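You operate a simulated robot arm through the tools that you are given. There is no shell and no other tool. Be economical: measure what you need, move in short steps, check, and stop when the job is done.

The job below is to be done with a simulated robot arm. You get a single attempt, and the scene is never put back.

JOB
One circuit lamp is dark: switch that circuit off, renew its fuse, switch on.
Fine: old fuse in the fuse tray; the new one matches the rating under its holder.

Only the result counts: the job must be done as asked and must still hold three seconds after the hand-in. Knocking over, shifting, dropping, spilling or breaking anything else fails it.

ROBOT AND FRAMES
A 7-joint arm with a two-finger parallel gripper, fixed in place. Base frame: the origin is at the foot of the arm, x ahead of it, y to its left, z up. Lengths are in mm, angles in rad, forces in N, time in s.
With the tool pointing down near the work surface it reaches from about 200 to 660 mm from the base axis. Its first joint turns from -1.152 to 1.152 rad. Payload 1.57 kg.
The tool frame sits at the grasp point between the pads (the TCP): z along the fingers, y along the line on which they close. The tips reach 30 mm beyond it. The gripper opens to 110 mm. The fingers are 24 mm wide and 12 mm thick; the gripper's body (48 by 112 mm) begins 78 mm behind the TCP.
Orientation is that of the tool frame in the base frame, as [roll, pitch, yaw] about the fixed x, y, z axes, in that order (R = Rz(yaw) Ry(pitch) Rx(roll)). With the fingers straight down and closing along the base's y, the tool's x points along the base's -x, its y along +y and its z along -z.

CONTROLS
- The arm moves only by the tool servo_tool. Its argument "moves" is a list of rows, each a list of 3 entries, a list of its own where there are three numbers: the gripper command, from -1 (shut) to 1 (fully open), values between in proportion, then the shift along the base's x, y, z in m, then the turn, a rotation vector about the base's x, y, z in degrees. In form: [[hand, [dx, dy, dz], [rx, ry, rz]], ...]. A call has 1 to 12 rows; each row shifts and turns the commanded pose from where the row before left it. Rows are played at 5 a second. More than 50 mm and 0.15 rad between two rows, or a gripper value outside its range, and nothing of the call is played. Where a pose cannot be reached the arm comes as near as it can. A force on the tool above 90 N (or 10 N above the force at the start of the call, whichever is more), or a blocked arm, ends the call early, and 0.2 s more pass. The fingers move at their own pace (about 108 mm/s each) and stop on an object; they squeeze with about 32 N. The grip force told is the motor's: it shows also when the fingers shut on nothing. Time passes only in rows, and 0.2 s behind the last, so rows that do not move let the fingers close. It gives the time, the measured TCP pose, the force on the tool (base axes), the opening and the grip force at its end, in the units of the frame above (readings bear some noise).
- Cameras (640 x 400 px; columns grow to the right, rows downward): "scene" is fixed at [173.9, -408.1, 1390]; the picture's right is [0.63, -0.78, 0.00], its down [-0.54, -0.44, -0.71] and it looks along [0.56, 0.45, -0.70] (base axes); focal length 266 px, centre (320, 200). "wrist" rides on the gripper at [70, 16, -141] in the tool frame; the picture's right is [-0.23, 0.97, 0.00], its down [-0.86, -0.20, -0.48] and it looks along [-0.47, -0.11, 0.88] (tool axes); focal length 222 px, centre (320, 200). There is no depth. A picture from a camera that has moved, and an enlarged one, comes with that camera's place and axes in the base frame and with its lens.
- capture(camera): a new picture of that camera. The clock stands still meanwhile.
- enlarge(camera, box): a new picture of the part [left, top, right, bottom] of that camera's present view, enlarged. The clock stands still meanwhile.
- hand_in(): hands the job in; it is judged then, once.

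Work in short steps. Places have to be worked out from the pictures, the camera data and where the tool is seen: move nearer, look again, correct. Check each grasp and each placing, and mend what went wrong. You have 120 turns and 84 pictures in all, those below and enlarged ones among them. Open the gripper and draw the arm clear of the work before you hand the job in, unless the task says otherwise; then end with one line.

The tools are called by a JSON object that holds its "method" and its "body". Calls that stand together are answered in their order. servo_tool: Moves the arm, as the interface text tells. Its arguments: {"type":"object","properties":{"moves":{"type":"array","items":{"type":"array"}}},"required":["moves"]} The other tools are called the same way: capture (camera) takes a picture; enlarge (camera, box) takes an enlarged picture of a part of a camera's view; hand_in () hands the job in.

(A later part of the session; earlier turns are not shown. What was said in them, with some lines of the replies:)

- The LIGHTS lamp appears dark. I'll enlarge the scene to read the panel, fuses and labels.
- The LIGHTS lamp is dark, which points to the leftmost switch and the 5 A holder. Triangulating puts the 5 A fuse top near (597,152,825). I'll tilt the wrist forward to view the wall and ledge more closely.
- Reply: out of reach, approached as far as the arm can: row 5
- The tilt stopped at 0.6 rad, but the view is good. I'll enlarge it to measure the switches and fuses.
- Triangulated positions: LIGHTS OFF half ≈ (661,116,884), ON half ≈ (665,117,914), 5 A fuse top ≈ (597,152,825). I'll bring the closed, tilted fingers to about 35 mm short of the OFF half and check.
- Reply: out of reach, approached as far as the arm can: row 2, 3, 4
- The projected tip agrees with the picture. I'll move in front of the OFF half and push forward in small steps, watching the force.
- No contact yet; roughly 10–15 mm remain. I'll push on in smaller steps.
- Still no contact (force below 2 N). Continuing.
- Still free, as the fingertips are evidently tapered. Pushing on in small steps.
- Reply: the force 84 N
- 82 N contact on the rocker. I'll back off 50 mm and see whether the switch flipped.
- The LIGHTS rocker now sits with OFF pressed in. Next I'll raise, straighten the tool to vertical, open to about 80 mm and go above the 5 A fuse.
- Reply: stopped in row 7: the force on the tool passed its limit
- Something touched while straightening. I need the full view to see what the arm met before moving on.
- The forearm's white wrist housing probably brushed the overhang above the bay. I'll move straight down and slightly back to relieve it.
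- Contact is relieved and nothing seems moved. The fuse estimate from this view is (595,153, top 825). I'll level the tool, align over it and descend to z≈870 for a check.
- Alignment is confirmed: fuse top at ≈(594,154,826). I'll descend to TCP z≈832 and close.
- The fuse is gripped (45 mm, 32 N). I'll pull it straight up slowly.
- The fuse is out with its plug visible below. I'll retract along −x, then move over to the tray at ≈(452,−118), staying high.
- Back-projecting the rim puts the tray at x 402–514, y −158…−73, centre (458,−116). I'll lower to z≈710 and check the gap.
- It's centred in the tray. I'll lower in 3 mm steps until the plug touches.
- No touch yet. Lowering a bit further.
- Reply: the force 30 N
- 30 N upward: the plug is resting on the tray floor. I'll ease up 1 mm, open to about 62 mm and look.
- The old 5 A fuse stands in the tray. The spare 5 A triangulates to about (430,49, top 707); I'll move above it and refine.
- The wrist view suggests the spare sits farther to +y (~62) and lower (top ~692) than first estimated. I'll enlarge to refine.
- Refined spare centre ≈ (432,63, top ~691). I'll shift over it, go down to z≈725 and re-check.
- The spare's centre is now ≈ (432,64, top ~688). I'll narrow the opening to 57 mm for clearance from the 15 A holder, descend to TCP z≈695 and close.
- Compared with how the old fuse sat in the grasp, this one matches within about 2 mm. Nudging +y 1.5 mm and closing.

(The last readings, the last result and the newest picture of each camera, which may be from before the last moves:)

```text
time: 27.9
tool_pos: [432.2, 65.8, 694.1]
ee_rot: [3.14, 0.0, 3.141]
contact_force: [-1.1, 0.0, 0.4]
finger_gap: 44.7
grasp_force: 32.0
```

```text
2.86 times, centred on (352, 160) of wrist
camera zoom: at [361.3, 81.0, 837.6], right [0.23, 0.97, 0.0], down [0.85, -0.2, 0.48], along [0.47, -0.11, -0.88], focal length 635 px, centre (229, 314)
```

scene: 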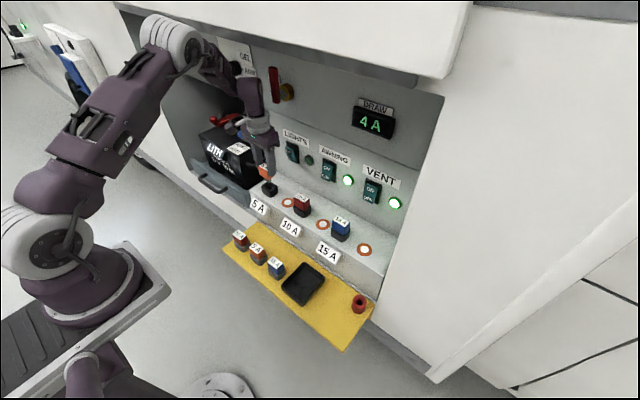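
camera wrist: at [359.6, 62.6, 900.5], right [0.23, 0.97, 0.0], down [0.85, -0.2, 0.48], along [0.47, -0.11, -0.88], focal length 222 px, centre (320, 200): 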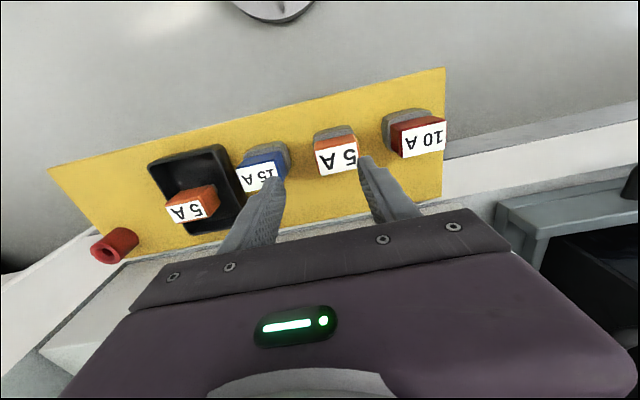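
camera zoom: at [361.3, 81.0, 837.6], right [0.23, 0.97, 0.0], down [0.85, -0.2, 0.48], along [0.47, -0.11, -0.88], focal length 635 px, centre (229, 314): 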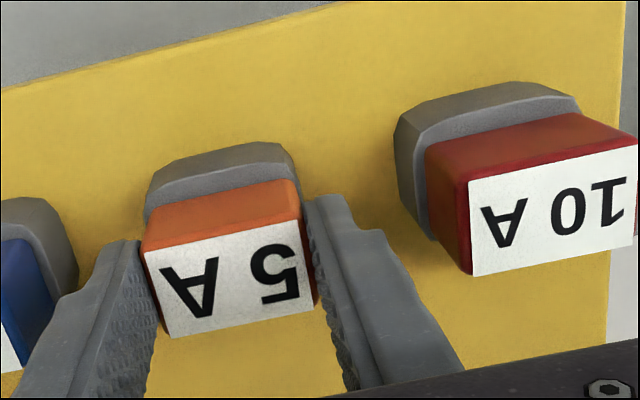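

The spare is gripped (44.7 mm, 32 N). I'll lift it straight up well clear of its neighbours.

{"method": "servo_tool", "body": {"moves": [[-1, [0, 0, 0.003], [0, 0, 0]], [-1, [0, 0, 0.004], [0, 0, 0]], [-1, [0, 0, 0.006], [0, 0, 0]], [-1, [0, 0, 0.008], [0, 0, 0]], [-1, [0, 0, 0.01], [0, 0, 0]], [-1, [0, 0, 0.02], [0, 0, 0]], [-1, [0, 0, 0.03], [0, 0, 0]], [-1, [0, 0, 0.035], [0, 0, 0]], [-1, [0, 0, 0.035], [0, 0, 0]], [-1, [0, 0, 0.035], [0, 0, 0]], [-1, [0, 0, 0], [0, 0, 0]]]}}

{"method": "capture", "body": {"camera": "wrist"}}

{"method": "enlarge", "body": {"camera": "wrist", "box": [240, 90, 464, 230]}}

{"method": "capture", "body": {"camera": "scene"}}

```text
time: 30.3
tool_pos: [433.9, 66.1, 883.7]
ee_rot: [3.141, 0.001, -3.142]
contact_force: [-0.1, -0.3, 0.1]
finger_gap: 44.7
grasp_force: 32.4
```

```text
39 pictures are left
camera wrist: at [362.2, 80.9, 1024.7], right [0.23, 0.97, 0.0], down [0.85, -0.2, 0.48], along [0.47, -0.11, -0.88], focal length 222 px, centre (320, 200)
```

wrist: 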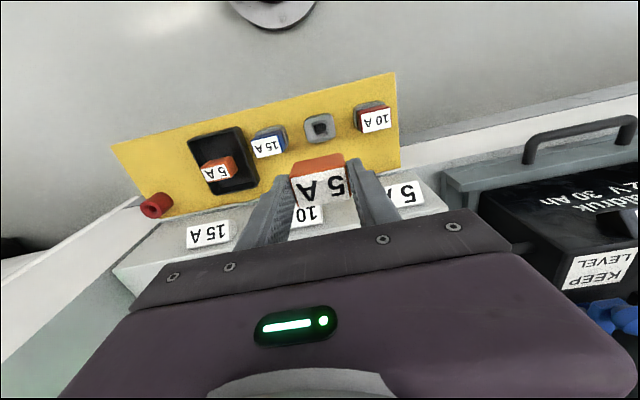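

```text
2.86 times, centred on (352, 160) of wrist
camera zoom: at [362.2, 80.9, 1024.7], right [0.23, 0.97, 0.0], down [0.85, -0.2, 0.48], along [0.47, -0.11, -0.88], focal length 635 px, centre (229, 314)
```

zoom: 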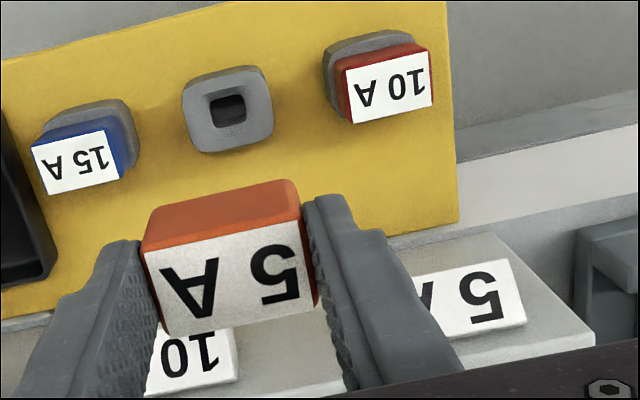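

```text
37 pictures are left
```

scene: 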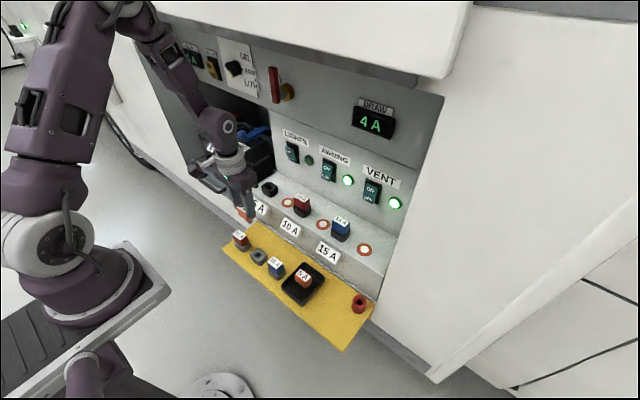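

The new fuse sits in the grasp within about 1 mm of how the old one did, so the insertion pose is TCP ≈ (594.3,153.6) down to z≈832. I'll move back above the holder along the earlier retreat path.

{"method": "servo_tool", "body": {"moves": [[-1, [0, 0.044, 0], [0, 0, 0]], [-1, [0, 0.0435, 0], [0, 0, 0]], [-1, [0.04, 0, 0], [0, 0, 0]], [-1, [0.04, 0, 0], [0, 0, 0]], [-1, [0.04, 0, 0], [0, 0, 0]], [-1, [0.03, 0, 0], [0, 0, 0]], [-1, [0.0105, 0, 0], [0, 0, 0]], [-1, [0, 0, 0], [0, 0, 0]]]}}

{"method": "servo_tool", "body": {"moves": [[-1, [0, 0, 0], [0, 0, 0]]]}}

{"method": "enlarge", "body": {"camera": "scene", "box": [220, 130, 332, 200]}}

{"method": "enlarge", "body": {"camera": "wrist", "box": [240, 90, 464, 230]}}

```text
time: 32.1
tool_pos: [591.9, 154.8, 881.3]
ee_rot: [3.141, 0.002, 3.14]
contact_force: [-0.5, 0.6, -0.4]
finger_gap: 44.6
grasp_force: 31.8
```

```text
time: 32.5
tool_pos: [592.7, 153.9, 881.4]
ee_rot: [3.141, 0.0, -3.141]
contact_force: [-0.5, 0.2, -0.9]
finger_gap: 44.7
grasp_force: 31.8
```

```text
5.71 times, centred on (276, 165) of scene
camera zoom: at [173.9, -408.0, 1390.0], right [0.63, -0.78, 0.0], down [-0.54, -0.44, -0.71], along [0.56, 0.45, -0.7], focal length 1519 px, centre (571, 400)
```

zoom: 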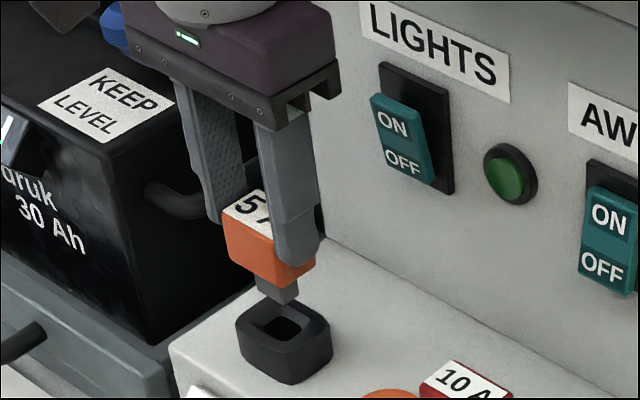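

```text
2.86 times, centred on (352, 160) of wrist
camera zoom: at [521.4, 168.8, 1023.4], right [0.23, 0.97, 0.0], down [0.85, -0.2, 0.48], along [0.47, -0.11, -0.88], focal length 635 px, centre (229, 314)
```

zoom: 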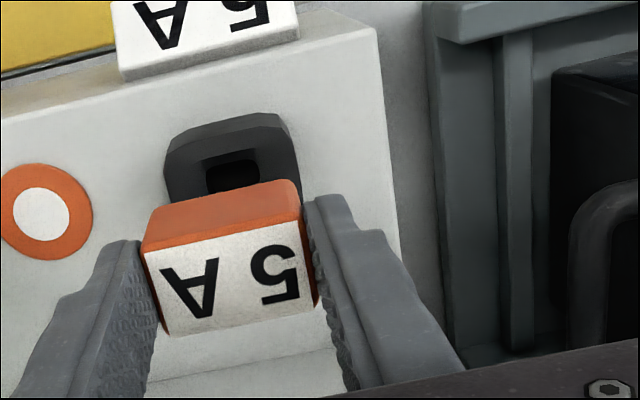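

The plug appears a few pixels off from where the old one was. I'll enlarge tightly for a precise plug–socket comparison.

{"method": "enlarge", "body": {"camera": "scene", "box": [252, 160, 284, 180]}}

{"method": "enlarge", "body": {"camera": "scene", "box": [252, 178, 284, 198]}}

```text
16.00 times, centred on (268, 170) of scene
camera zoom: at [173.9, -408.0, 1390.0], right [0.63, -0.78, 0.0], down [-0.54, -0.44, -0.71], along [0.56, 0.45, -0.7], focal length 4253 px, centre (1152, 680)
```

zoom: 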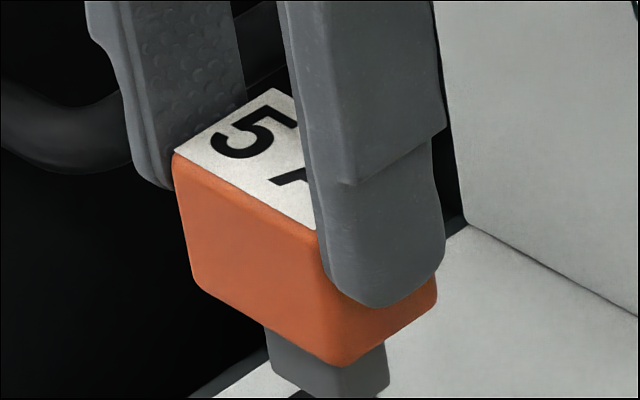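

```text
16.00 times, centred on (268, 188) of scene
camera zoom: at [173.9, -408.0, 1390.0], right [0.63, -0.78, 0.0], down [-0.54, -0.44, -0.71], along [0.56, 0.45, -0.7], focal length 4253 px, centre (1152, 392)
```

zoom: 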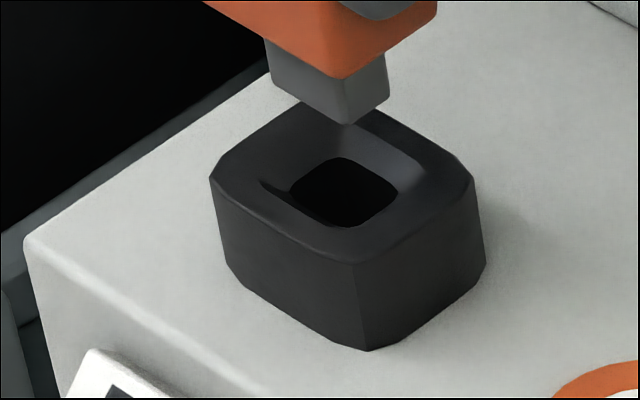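

Plug and socket line up to within ~1 mm in the scene image, and the holder has a lead-in chamfer. I'll nudge +1 mm in x and descend so the plug is just above the rim, then look.

{"method": "servo_tool", "body": {"moves": [[-1, [0.001, 0, -0.01], [0, 0, 0]], [-1, [0, 0, -0.01], [0, 0, 0]], [-1, [0, 0, 0], [0, 0, 0]]]}}

{"method": "enlarge", "body": {"camera": "scene", "box": [252, 174, 284, 194]}}

{"method": "enlarge", "body": {"camera": "wrist", "box": [270, 110, 366, 170]}}

```text
time: 33.3
tool_pos: [593.3, 152.8, 862.5]
ee_rot: [-3.141, 0.0, 3.141]
contact_force: [0.4, 0.7, -0.5]
finger_gap: 44.8
grasp_force: 32.2
```

```text
16.00 times, centred on (268, 184) of scene
camera zoom: at [173.9, -408.0, 1390.0], right [0.63, -0.78, 0.0], down [-0.54, -0.44, -0.71], along [0.56, 0.45, -0.7], focal length 4253 px, centre (1152, 456)
```

zoom: 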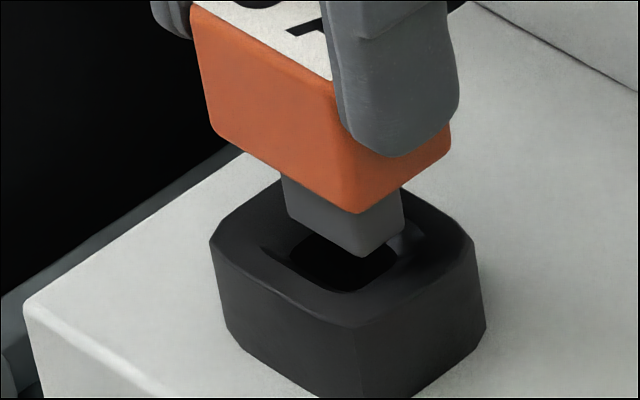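

```text
6.67 times, centred on (318, 140) of wrist
camera zoom: at [522.0, 168.5, 1004.2], right [0.23, 0.97, 0.0], down [0.85, -0.2, 0.48], along [0.47, -0.11, -0.88], focal length 1481 px, centre (333, 600)
```

zoom: 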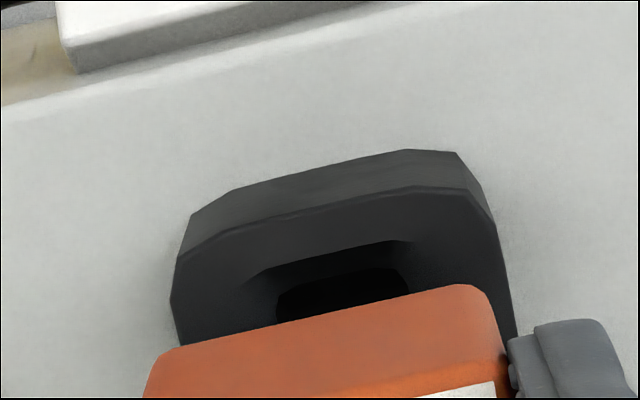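

The wrist and scene views agree that the fuse needs about +1.2 mm in y. I'll correct that and lower to the socket mouth.

{"method": "servo_tool", "body": {"moves": [[-1, [0, 0.0012, 0], [0, 0, 0]], [-1, [0, 0, -0.005], [0, 0, 0]], [-1, [0, 0, -0.002], [0, 0, 0]], [-1, [0, 0, 0], [0, 0, 0]]]}}

{"method": "enlarge", "body": {"camera": "scene", "box": [252, 174, 284, 194]}}

```text
time: 34.3
tool_pos: [594.0, 152.7, 855.3]
ee_rot: [-3.141, 0.001, 3.141]
contact_force: [0.0, -0.5, -0.8]
finger_gap: 44.8
grasp_force: 31.8
```

```text
16.00 times, centred on (268, 184) of scene
camera zoom: at [173.9, -408.0, 1390.0], right [0.63, -0.78, 0.0], down [-0.54, -0.44, -0.71], along [0.56, 0.45, -0.7], focal length 4253 px, centre (1152, 456)
```

zoom: 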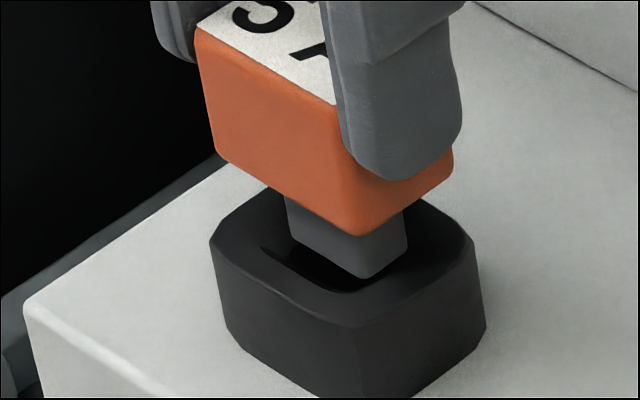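

The plug still appears ~2 mm to the right of the socket centre in this view, and the TCP y reads 152.7 against 153.5–154 for the seated fuse. I'll shift y +1.6 and x −0.5, then re-check.

{"method": "servo_tool", "body": {"moves": [[-1, [-0.0005, 0.0016, 0], [0, 0, 0]], [-1, [0, 0, 0], [0, 0, 0]]]}}

{"method": "enlarge", "body": {"camera": "scene", "box": [252, 174, 284, 194]}}

{"method": "enlarge", "body": {"camera": "wrist", "box": [270, 110, 366, 170]}}

```text
time: 34.9
tool_pos: [593.2, 155.5, 854.0]
ee_rot: [3.142, 0.0, -3.141]
contact_force: [0.2, 0.3, -0.5]
finger_gap: 44.7
grasp_force: 32.4
```

```text
16.00 times, centred on (268, 184) of scene
camera zoom: at [173.9, -408.0, 1390.0], right [0.63, -0.78, 0.0], down [-0.54, -0.44, -0.71], along [0.56, 0.45, -0.7], focal length 4253 px, centre (1152, 456)
```

zoom: 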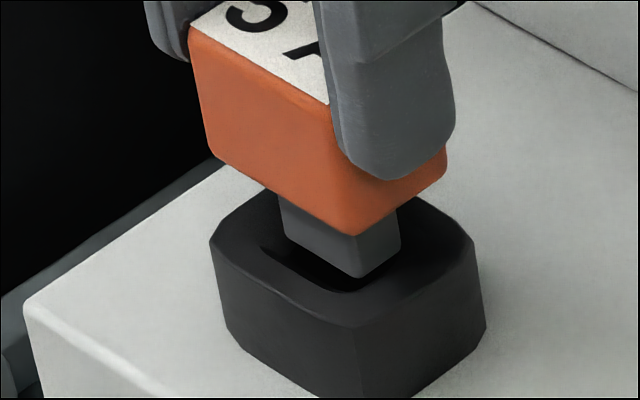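

```text
6.67 times, centred on (318, 140) of wrist
camera zoom: at [521.9, 170.7, 997.1], right [0.23, 0.97, 0.0], down [0.85, -0.2, 0.48], along [0.47, -0.11, -0.88], focal length 1481 px, centre (333, 600)
```

zoom: 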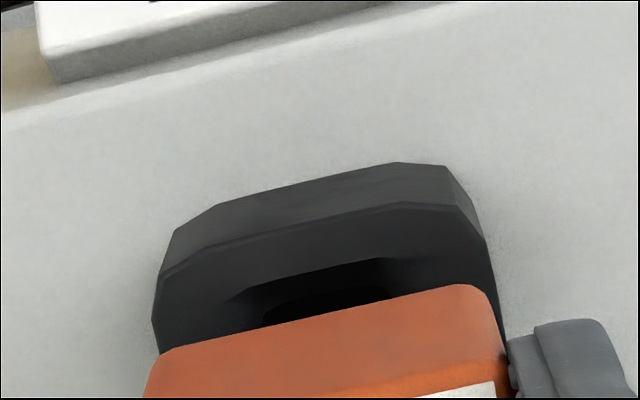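

Now aligned in y in the wrist view and centred in the scene view. I'll descend gently to about 3 mm above the seat.

{"method": "servo_tool", "body": {"moves": [[-1, [0, 0, -0.003], [0, 0, 0]], [-1, [0, 0, -0.003], [0, 0, 0]], [-1, [0, 0, -0.003], [0, 0, 0]], [-1, [0, 0, 0], [0, 0, 0]]]}}

{"method": "enlarge", "body": {"camera": "scene", "box": [252, 174, 284, 194]}}

```text
time: 35.9
tool_pos: [592.7, 155.6, 844.8]
ee_rot: [3.141, 0.002, -3.139]
contact_force: [-0.6, 0.1, 0.0]
finger_gap: 44.9
grasp_force: 31.8
```

```text
16.00 times, centred on (268, 184) of scene
camera zoom: at [173.9, -408.0, 1390.0], right [0.63, -0.78, 0.0], down [-0.54, -0.44, -0.71], along [0.56, 0.45, -0.7], focal length 4253 px, centre (1152, 456)
```

zoom: 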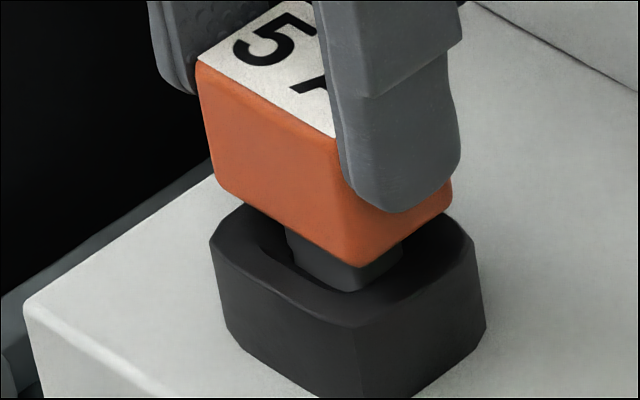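

The plug is entering the socket with no force. Continuing down in 2–3 mm steps towards z≈832.

{"method": "servo_tool", "body": {"moves": [[-1, [0, 0, -0.003], [0, 0, 0]], [-1, [0, 0, -0.003], [0, 0, 0]], [-1, [0, 0, -0.002], [0, 0, 0]], [-1, [0, 0, -0.002], [0, 0, 0]], [-1, [0, 0, 0], [0, 0, 0]]]}}

{"method": "enlarge", "body": {"camera": "scene", "box": [252, 174, 284, 194]}}

```text
time: 37.1
tool_pos: [593.0, 155.5, 836.1]
ee_rot: [3.141, 0.001, -3.141]
contact_force: [0.1, -0.5, 1.4]
finger_gap: 44.7
grasp_force: 32.4
```

```text
16.00 times, centred on (268, 184) of scene
camera zoom: at [173.9, -408.1, 1390.0], right [0.63, -0.78, 0.0], down [-0.54, -0.44, -0.71], along [0.56, 0.45, -0.7], focal length 4253 px, centre (1152, 456)
```

zoom: 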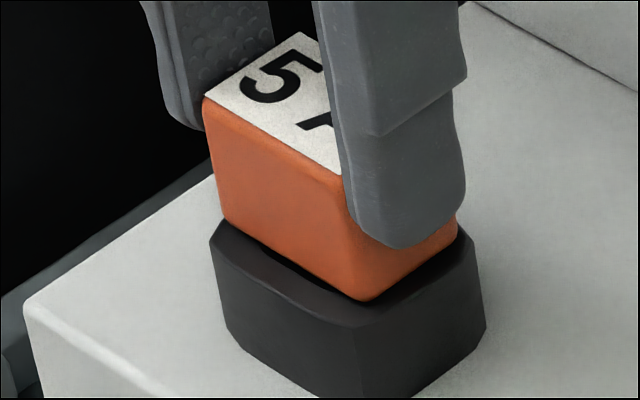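

Going in smoothly, with a few mm left. I'll press until the seat resists.

{"method": "servo_tool", "body": {"moves": [[-1, [0, 0, -0.002], [0, 0, 0]], [-1, [0, 0, -0.002], [0, 0, 0]], [-1, [0, 0, -0.001], [0, 0, 0]], [-1, [0, 0, 0], [0, 0, 0]]]}}

{"method": "enlarge", "body": {"camera": "scene", "box": [252, 174, 284, 194]}}

```text
time: 38.1
tool_pos: [595.2, 155.8, 831.7]
ee_rot: [3.139, 0.003, -3.14]
contact_force: [-3.2, 2.1, 29.4]
finger_gap: 44.5
grasp_force: 32.3
```

```text
16.00 times, centred on (268, 184) of scene
camera zoom: at [173.2, -408.1, 1390.1], right [0.63, -0.78, 0.0], down [-0.54, -0.44, -0.71], along [0.56, 0.45, -0.7], focal length 4253 px, centre (1152, 456)
```

zoom: 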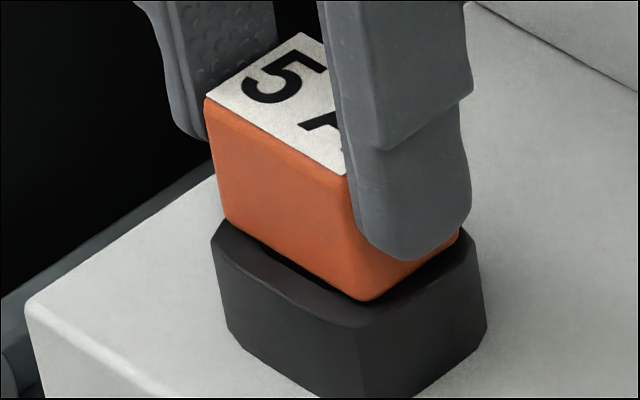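

The body has stopped moving while the fingers slid about 3 mm under 29 N, so it's at or very near its seat. I'll release, rise, and compare it with the neighbouring fuses.

{"method": "servo_tool", "body": {"moves": [[-1, [0, 0, 0.002], [0, 0, 0]], [0.0, [0, 0, 0], [0, 0, 0]], [0.2, [0, 0, 0], [0, 0, 0]], [0.2, [0, 0, 0.01], [0, 0, 0]], [0.2, [0, 0, 0.02], [0, 0, 0]], [0.2, [0, 0, 0.02], [0, 0, 0]], [0.2, [0, 0, 0], [0, 0, 0]]]}}

{"method": "enlarge", "body": {"camera": "scene", "box": [246, 165, 326, 215]}}

```text
time: 39.7
tool_pos: [591.9, 154.8, 884.8]
ee_rot: [3.141, 0.002, -3.141]
contact_force: [-0.2, -0.1, -0.1]
finger_gap: 66.3
grasp_force: 0.0
```

```text
8.00 times, centred on (286, 190) of scene
camera zoom: at [173.9, -408.1, 1390.0], right [0.63, -0.78, 0.0], down [-0.54, -0.44, -0.71], along [0.56, 0.45, -0.7], focal length 2126 px, centre (592, 280)
```

zoom: 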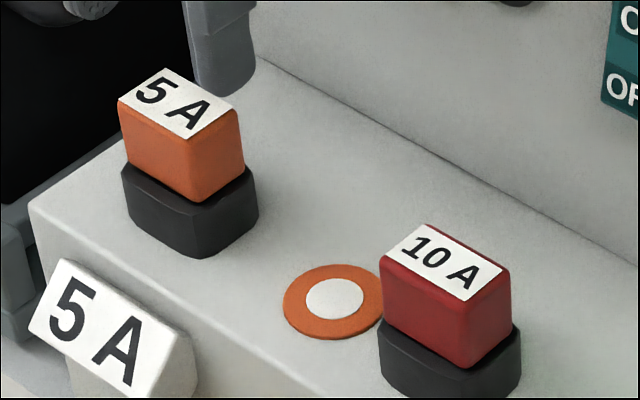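

I'll compare it with the 10 A fuse's fully seated depth.

{"method": "enlarge", "body": {"camera": "scene", "box": [252, 174, 316, 214]}}

{"method": "enlarge", "body": {"camera": "scene", "box": [286, 186, 350, 226]}}

```text
10.00 times, centred on (284, 194) of scene
camera zoom: at [173.9, -408.1, 1390.0], right [0.63, -0.78, 0.0], down [-0.54, -0.44, -0.71], along [0.56, 0.45, -0.7], focal length 2658 px, centre (680, 260)
```

zoom: 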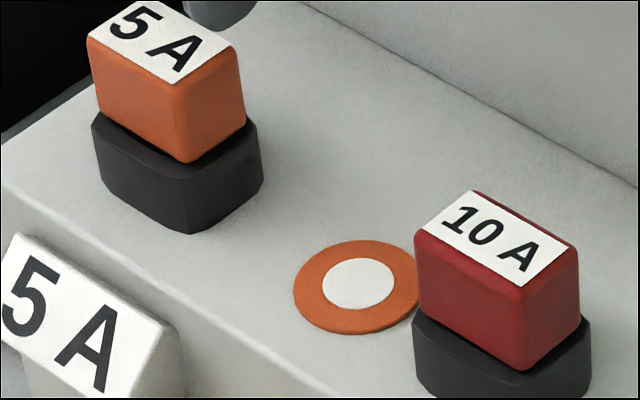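

```text
10.00 times, centred on (318, 206) of scene
camera zoom: at [173.9, -408.1, 1390.0], right [0.63, -0.78, 0.0], down [-0.54, -0.44, -0.71], along [0.56, 0.45, -0.7], focal length 2658 px, centre (340, 140)
```

zoom: 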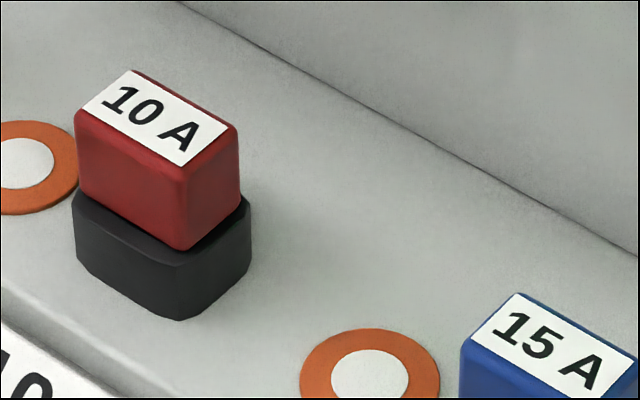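

The seating matches the 10 A fuse (same 70 px from body corner to holder base). Now I'll close the fingers, retract, tilt forward again and move in front of the LIGHTS ON half.

{"method": "servo_tool", "body": {"moves": [[-1, [-0.015, 0, 0], [0, 0, 0]], [-1, [-0.015, 0, 0], [0, 0, 0]], [-1, [0, -0.008, 0.005], [0, -7, 0]], [-1, [0, -0.008, 0.005], [0, -7, 0]], [-1, [0, -0.008, 0.005], [0, -7, 0]], [-1, [0, -0.008, 0.01], [0, -7, 0]], [-1, [0, -0.005, 0.01], [0, -6.4, 0]], [-1, [0, 0, 0.005], [0, 0, 0]], [-1, [0, 0, 0], [0, 0, 0]]]}}

{"method": "enlarge", "body": {"camera": "scene", "box": [220, 80, 380, 180]}}

```text
time: 41.7
tool_pos: [562.7, 117.4, 922.6]
ee_rot: [-3.141, 0.601, 3.141]
contact_force: [0.0, 0.4, -0.3]
finger_gap: 0.2
grasp_force: 21.2
```

```text
4.00 times, centred on (300, 130) of scene
camera zoom: at [173.8, -408.1, 1390.0], right [0.63, -0.78, 0.0], down [-0.54, -0.44, -0.71], along [0.56, 0.45, -0.7], focal length 1063 px, centre (400, 480)
```

zoom: 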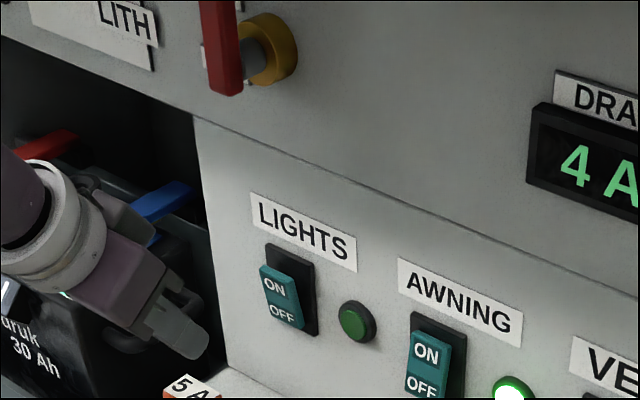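

I'll approach the ON half (TCP z≈926) and stop short of contact.

{"method": "servo_tool", "body": {"moves": [[-1, [0.02, 0, 0.002], [0, 0, 0]], [-1, [0.02, 0, 0.002], [0, 0, 0]], [-1, [0.018, 0, 0], [0, 0, 0]], [-1, [0.006, 0, 0], [0, 0, 0]], [-1, [0, 0, 0], [0, 0, 0]]]}}

{"method": "enlarge", "body": {"camera": "scene", "box": [220, 80, 380, 180]}}

```text
time: 42.9
tool_pos: [626.6, 120.4, 927.7]
ee_rot: [-3.141, 0.602, 3.141]
contact_force: [0.6, 0.3, 0.0]
finger_gap: 0.0
grasp_force: 21.3
```

```text
4.00 times, centred on (300, 130) of scene
camera zoom: at [173.9, -408.1, 1390.0], right [0.63, -0.78, 0.0], down [-0.54, -0.44, -0.71], along [0.56, 0.45, -0.7], focal length 1063 px, centre (400, 480)
```

zoom: 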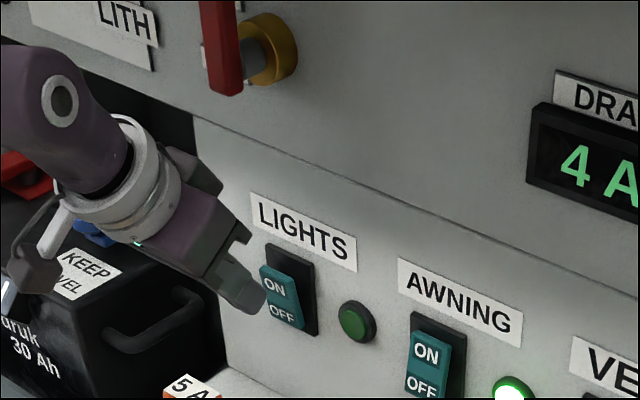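

The tip is about 15 mm short. I'll correct y −3 mm and z +3 mm, then push in small steps.

{"method": "servo_tool", "body": {"moves": [[-1, [0.003, -0.003, 0.003], [0, 0, 0]], [-1, [0.003, 0, 0], [0, 0, 0]], [-1, [0.003, 0, 0], [0, 0, 0]], [-1, [0.003, 0, 0], [0, 0, 0]], [-1, [0, 0, 0], [0, 0, 0]]]}}

{"method": "enlarge", "body": {"camera": "scene", "box": [250, 110, 346, 170]}}

```text
time: 44.1
tool_pos: [639.2, 115.8, 930.9]
ee_rot: [3.141, 0.6, 3.14]
contact_force: [0.0, 0.5, 0.1]
finger_gap: 0.1
grasp_force: 21.4
```

```text
6.67 times, centred on (298, 140) of scene
camera zoom: at [173.9, -408.1, 1390.0], right [0.63, -0.78, 0.0], down [-0.54, -0.44, -0.71], along [0.56, 0.45, -0.7], focal length 1772 px, centre (467, 600)
```

zoom: 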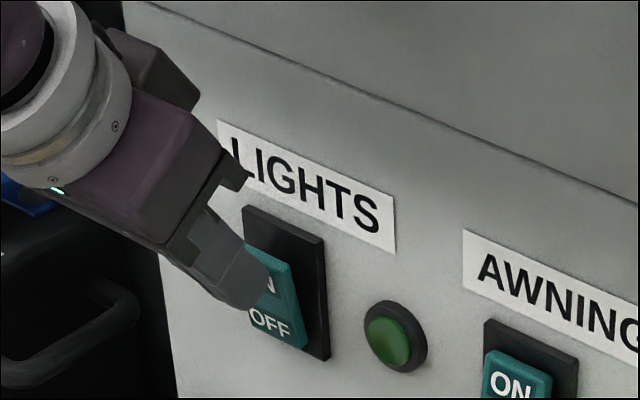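

The tip is right in front of ON. I'll keep pressing in 2 mm steps.

{"method": "servo_tool", "body": {"moves": [[-1, [0.002, 0, 0], [0, 0, 0]], [-1, [0.002, 0, 0], [0, 0, 0]], [-1, [0.002, 0, 0], [0, 0, 0]], [-1, [0.002, 0, 0], [0, 0, 0]], [-1, [0.002, 0, 0], [0, 0, 0]], [-1, [0, 0, 0], [0, 0, 0]]]}}

{"method": "enlarge", "body": {"camera": "scene", "box": [250, 110, 346, 170]}}

```text
time: 45.5
tool_pos: [648.4, 116.0, 930.4]
ee_rot: [3.139, 0.599, 3.14]
contact_force: [-26.5, -1.7, 13.7]
finger_gap: 0.0
grasp_force: 21.4
```

```text
6.67 times, centred on (298, 140) of scene
camera zoom: at [172.9, -408.2, 1390.1], right [0.63, -0.78, 0.0], down [-0.54, -0.44, -0.71], along [0.56, 0.45, -0.7], focal length 1772 px, centre (467, 600)
```

zoom: 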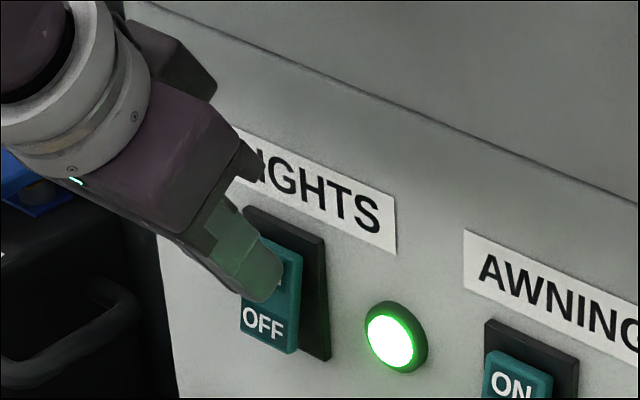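

The LIGHTS lamp is lit. I'll back off, clear the bay, open the gripper and verify everything.

{"method": "servo_tool", "body": {"moves": [[-1, [-0.02, 0, 0], [0, 0, 0]], [-1, [-0.03, 0, 0], [0, 0, 0]], [-1, [-0.04, 0, 0], [0, 0, 0]], [-1, [-0.04, 0, 0.01], [0, 0, 0]], [-1, [-0.04, 0, 0.02], [0, 0, 0]], [-1, [-0.03, 0, 0.02], [0, 0, 0]], [1, [0, 0, 0.02], [0, 0, 0]], [1, [0, 0, 0], [0, 0, 0]], [1, [0, 0, 0], [0, 0, 0]]]}}

{"method": "capture", "body": {"camera": "scene"}}

{"method": "enlarge", "body": {"camera": "scene", "box": [240, 120, 400, 220]}}

{"method": "enlarge", "body": {"camera": "scene", "box": [220, 220, 380, 320]}}

```text
time: 47.5
tool_pos: [449.5, 116.3, 1000.4]
ee_rot: [3.14, 0.601, 3.141]
contact_force: [0.3, 0.0, -0.4]
finger_gap: 110.3
grasp_force: 0.0
```

```text
17 pictures are left
```

scene: 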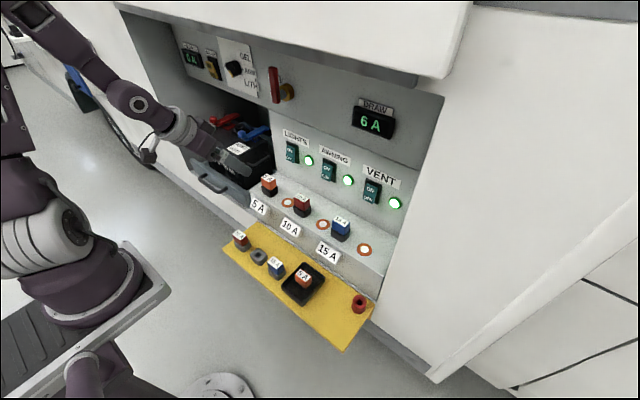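

```text
4.00 times, centred on (320, 170) of scene
camera zoom: at [173.8, -408.1, 1390.0], right [0.63, -0.78, 0.0], down [-0.54, -0.44, -0.71], along [0.56, 0.45, -0.7], focal length 1063 px, centre (320, 320)
```

zoom: 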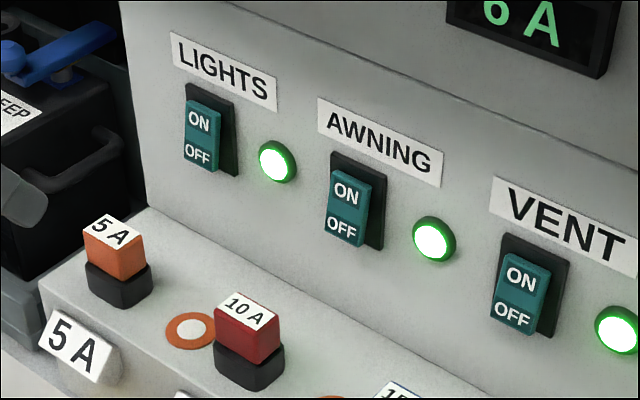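

```text
4.00 times, centred on (300, 270) of scene
camera zoom: at [173.8, -408.1, 1390.0], right [0.63, -0.78, 0.0], down [-0.54, -0.44, -0.71], along [0.56, 0.45, -0.7], focal length 1063 px, centre (400, -80)
```

zoom: 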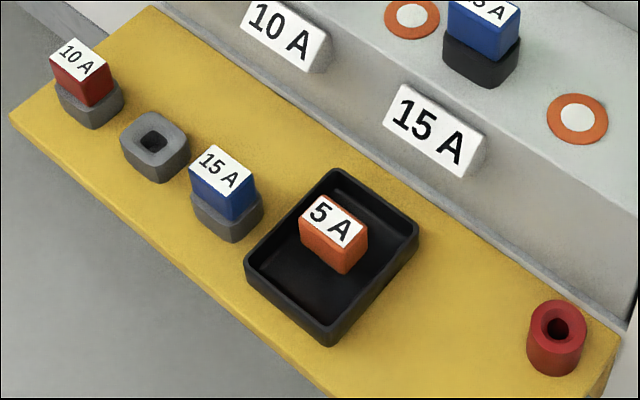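

All three lamps are lit, the LIGHTS switch is ON, the new 5 A fuse is seated, the old one is in the tray and the arm is clear. Handing in.

{"method": "hand_in", "body": {}}

```text
The job is handed in.
```

The LIGHTS circuit is working again: I switched it off, replaced its blown 5 A fuse with the spare 5 A, put the old fuse in the tray, and switched it back on, with all three lamps lit at hand-in. While straightening over the holder, the arm tripped its force limit once, probably by brushing the overhang above the bay. I backed it off and saw nothing shifted.
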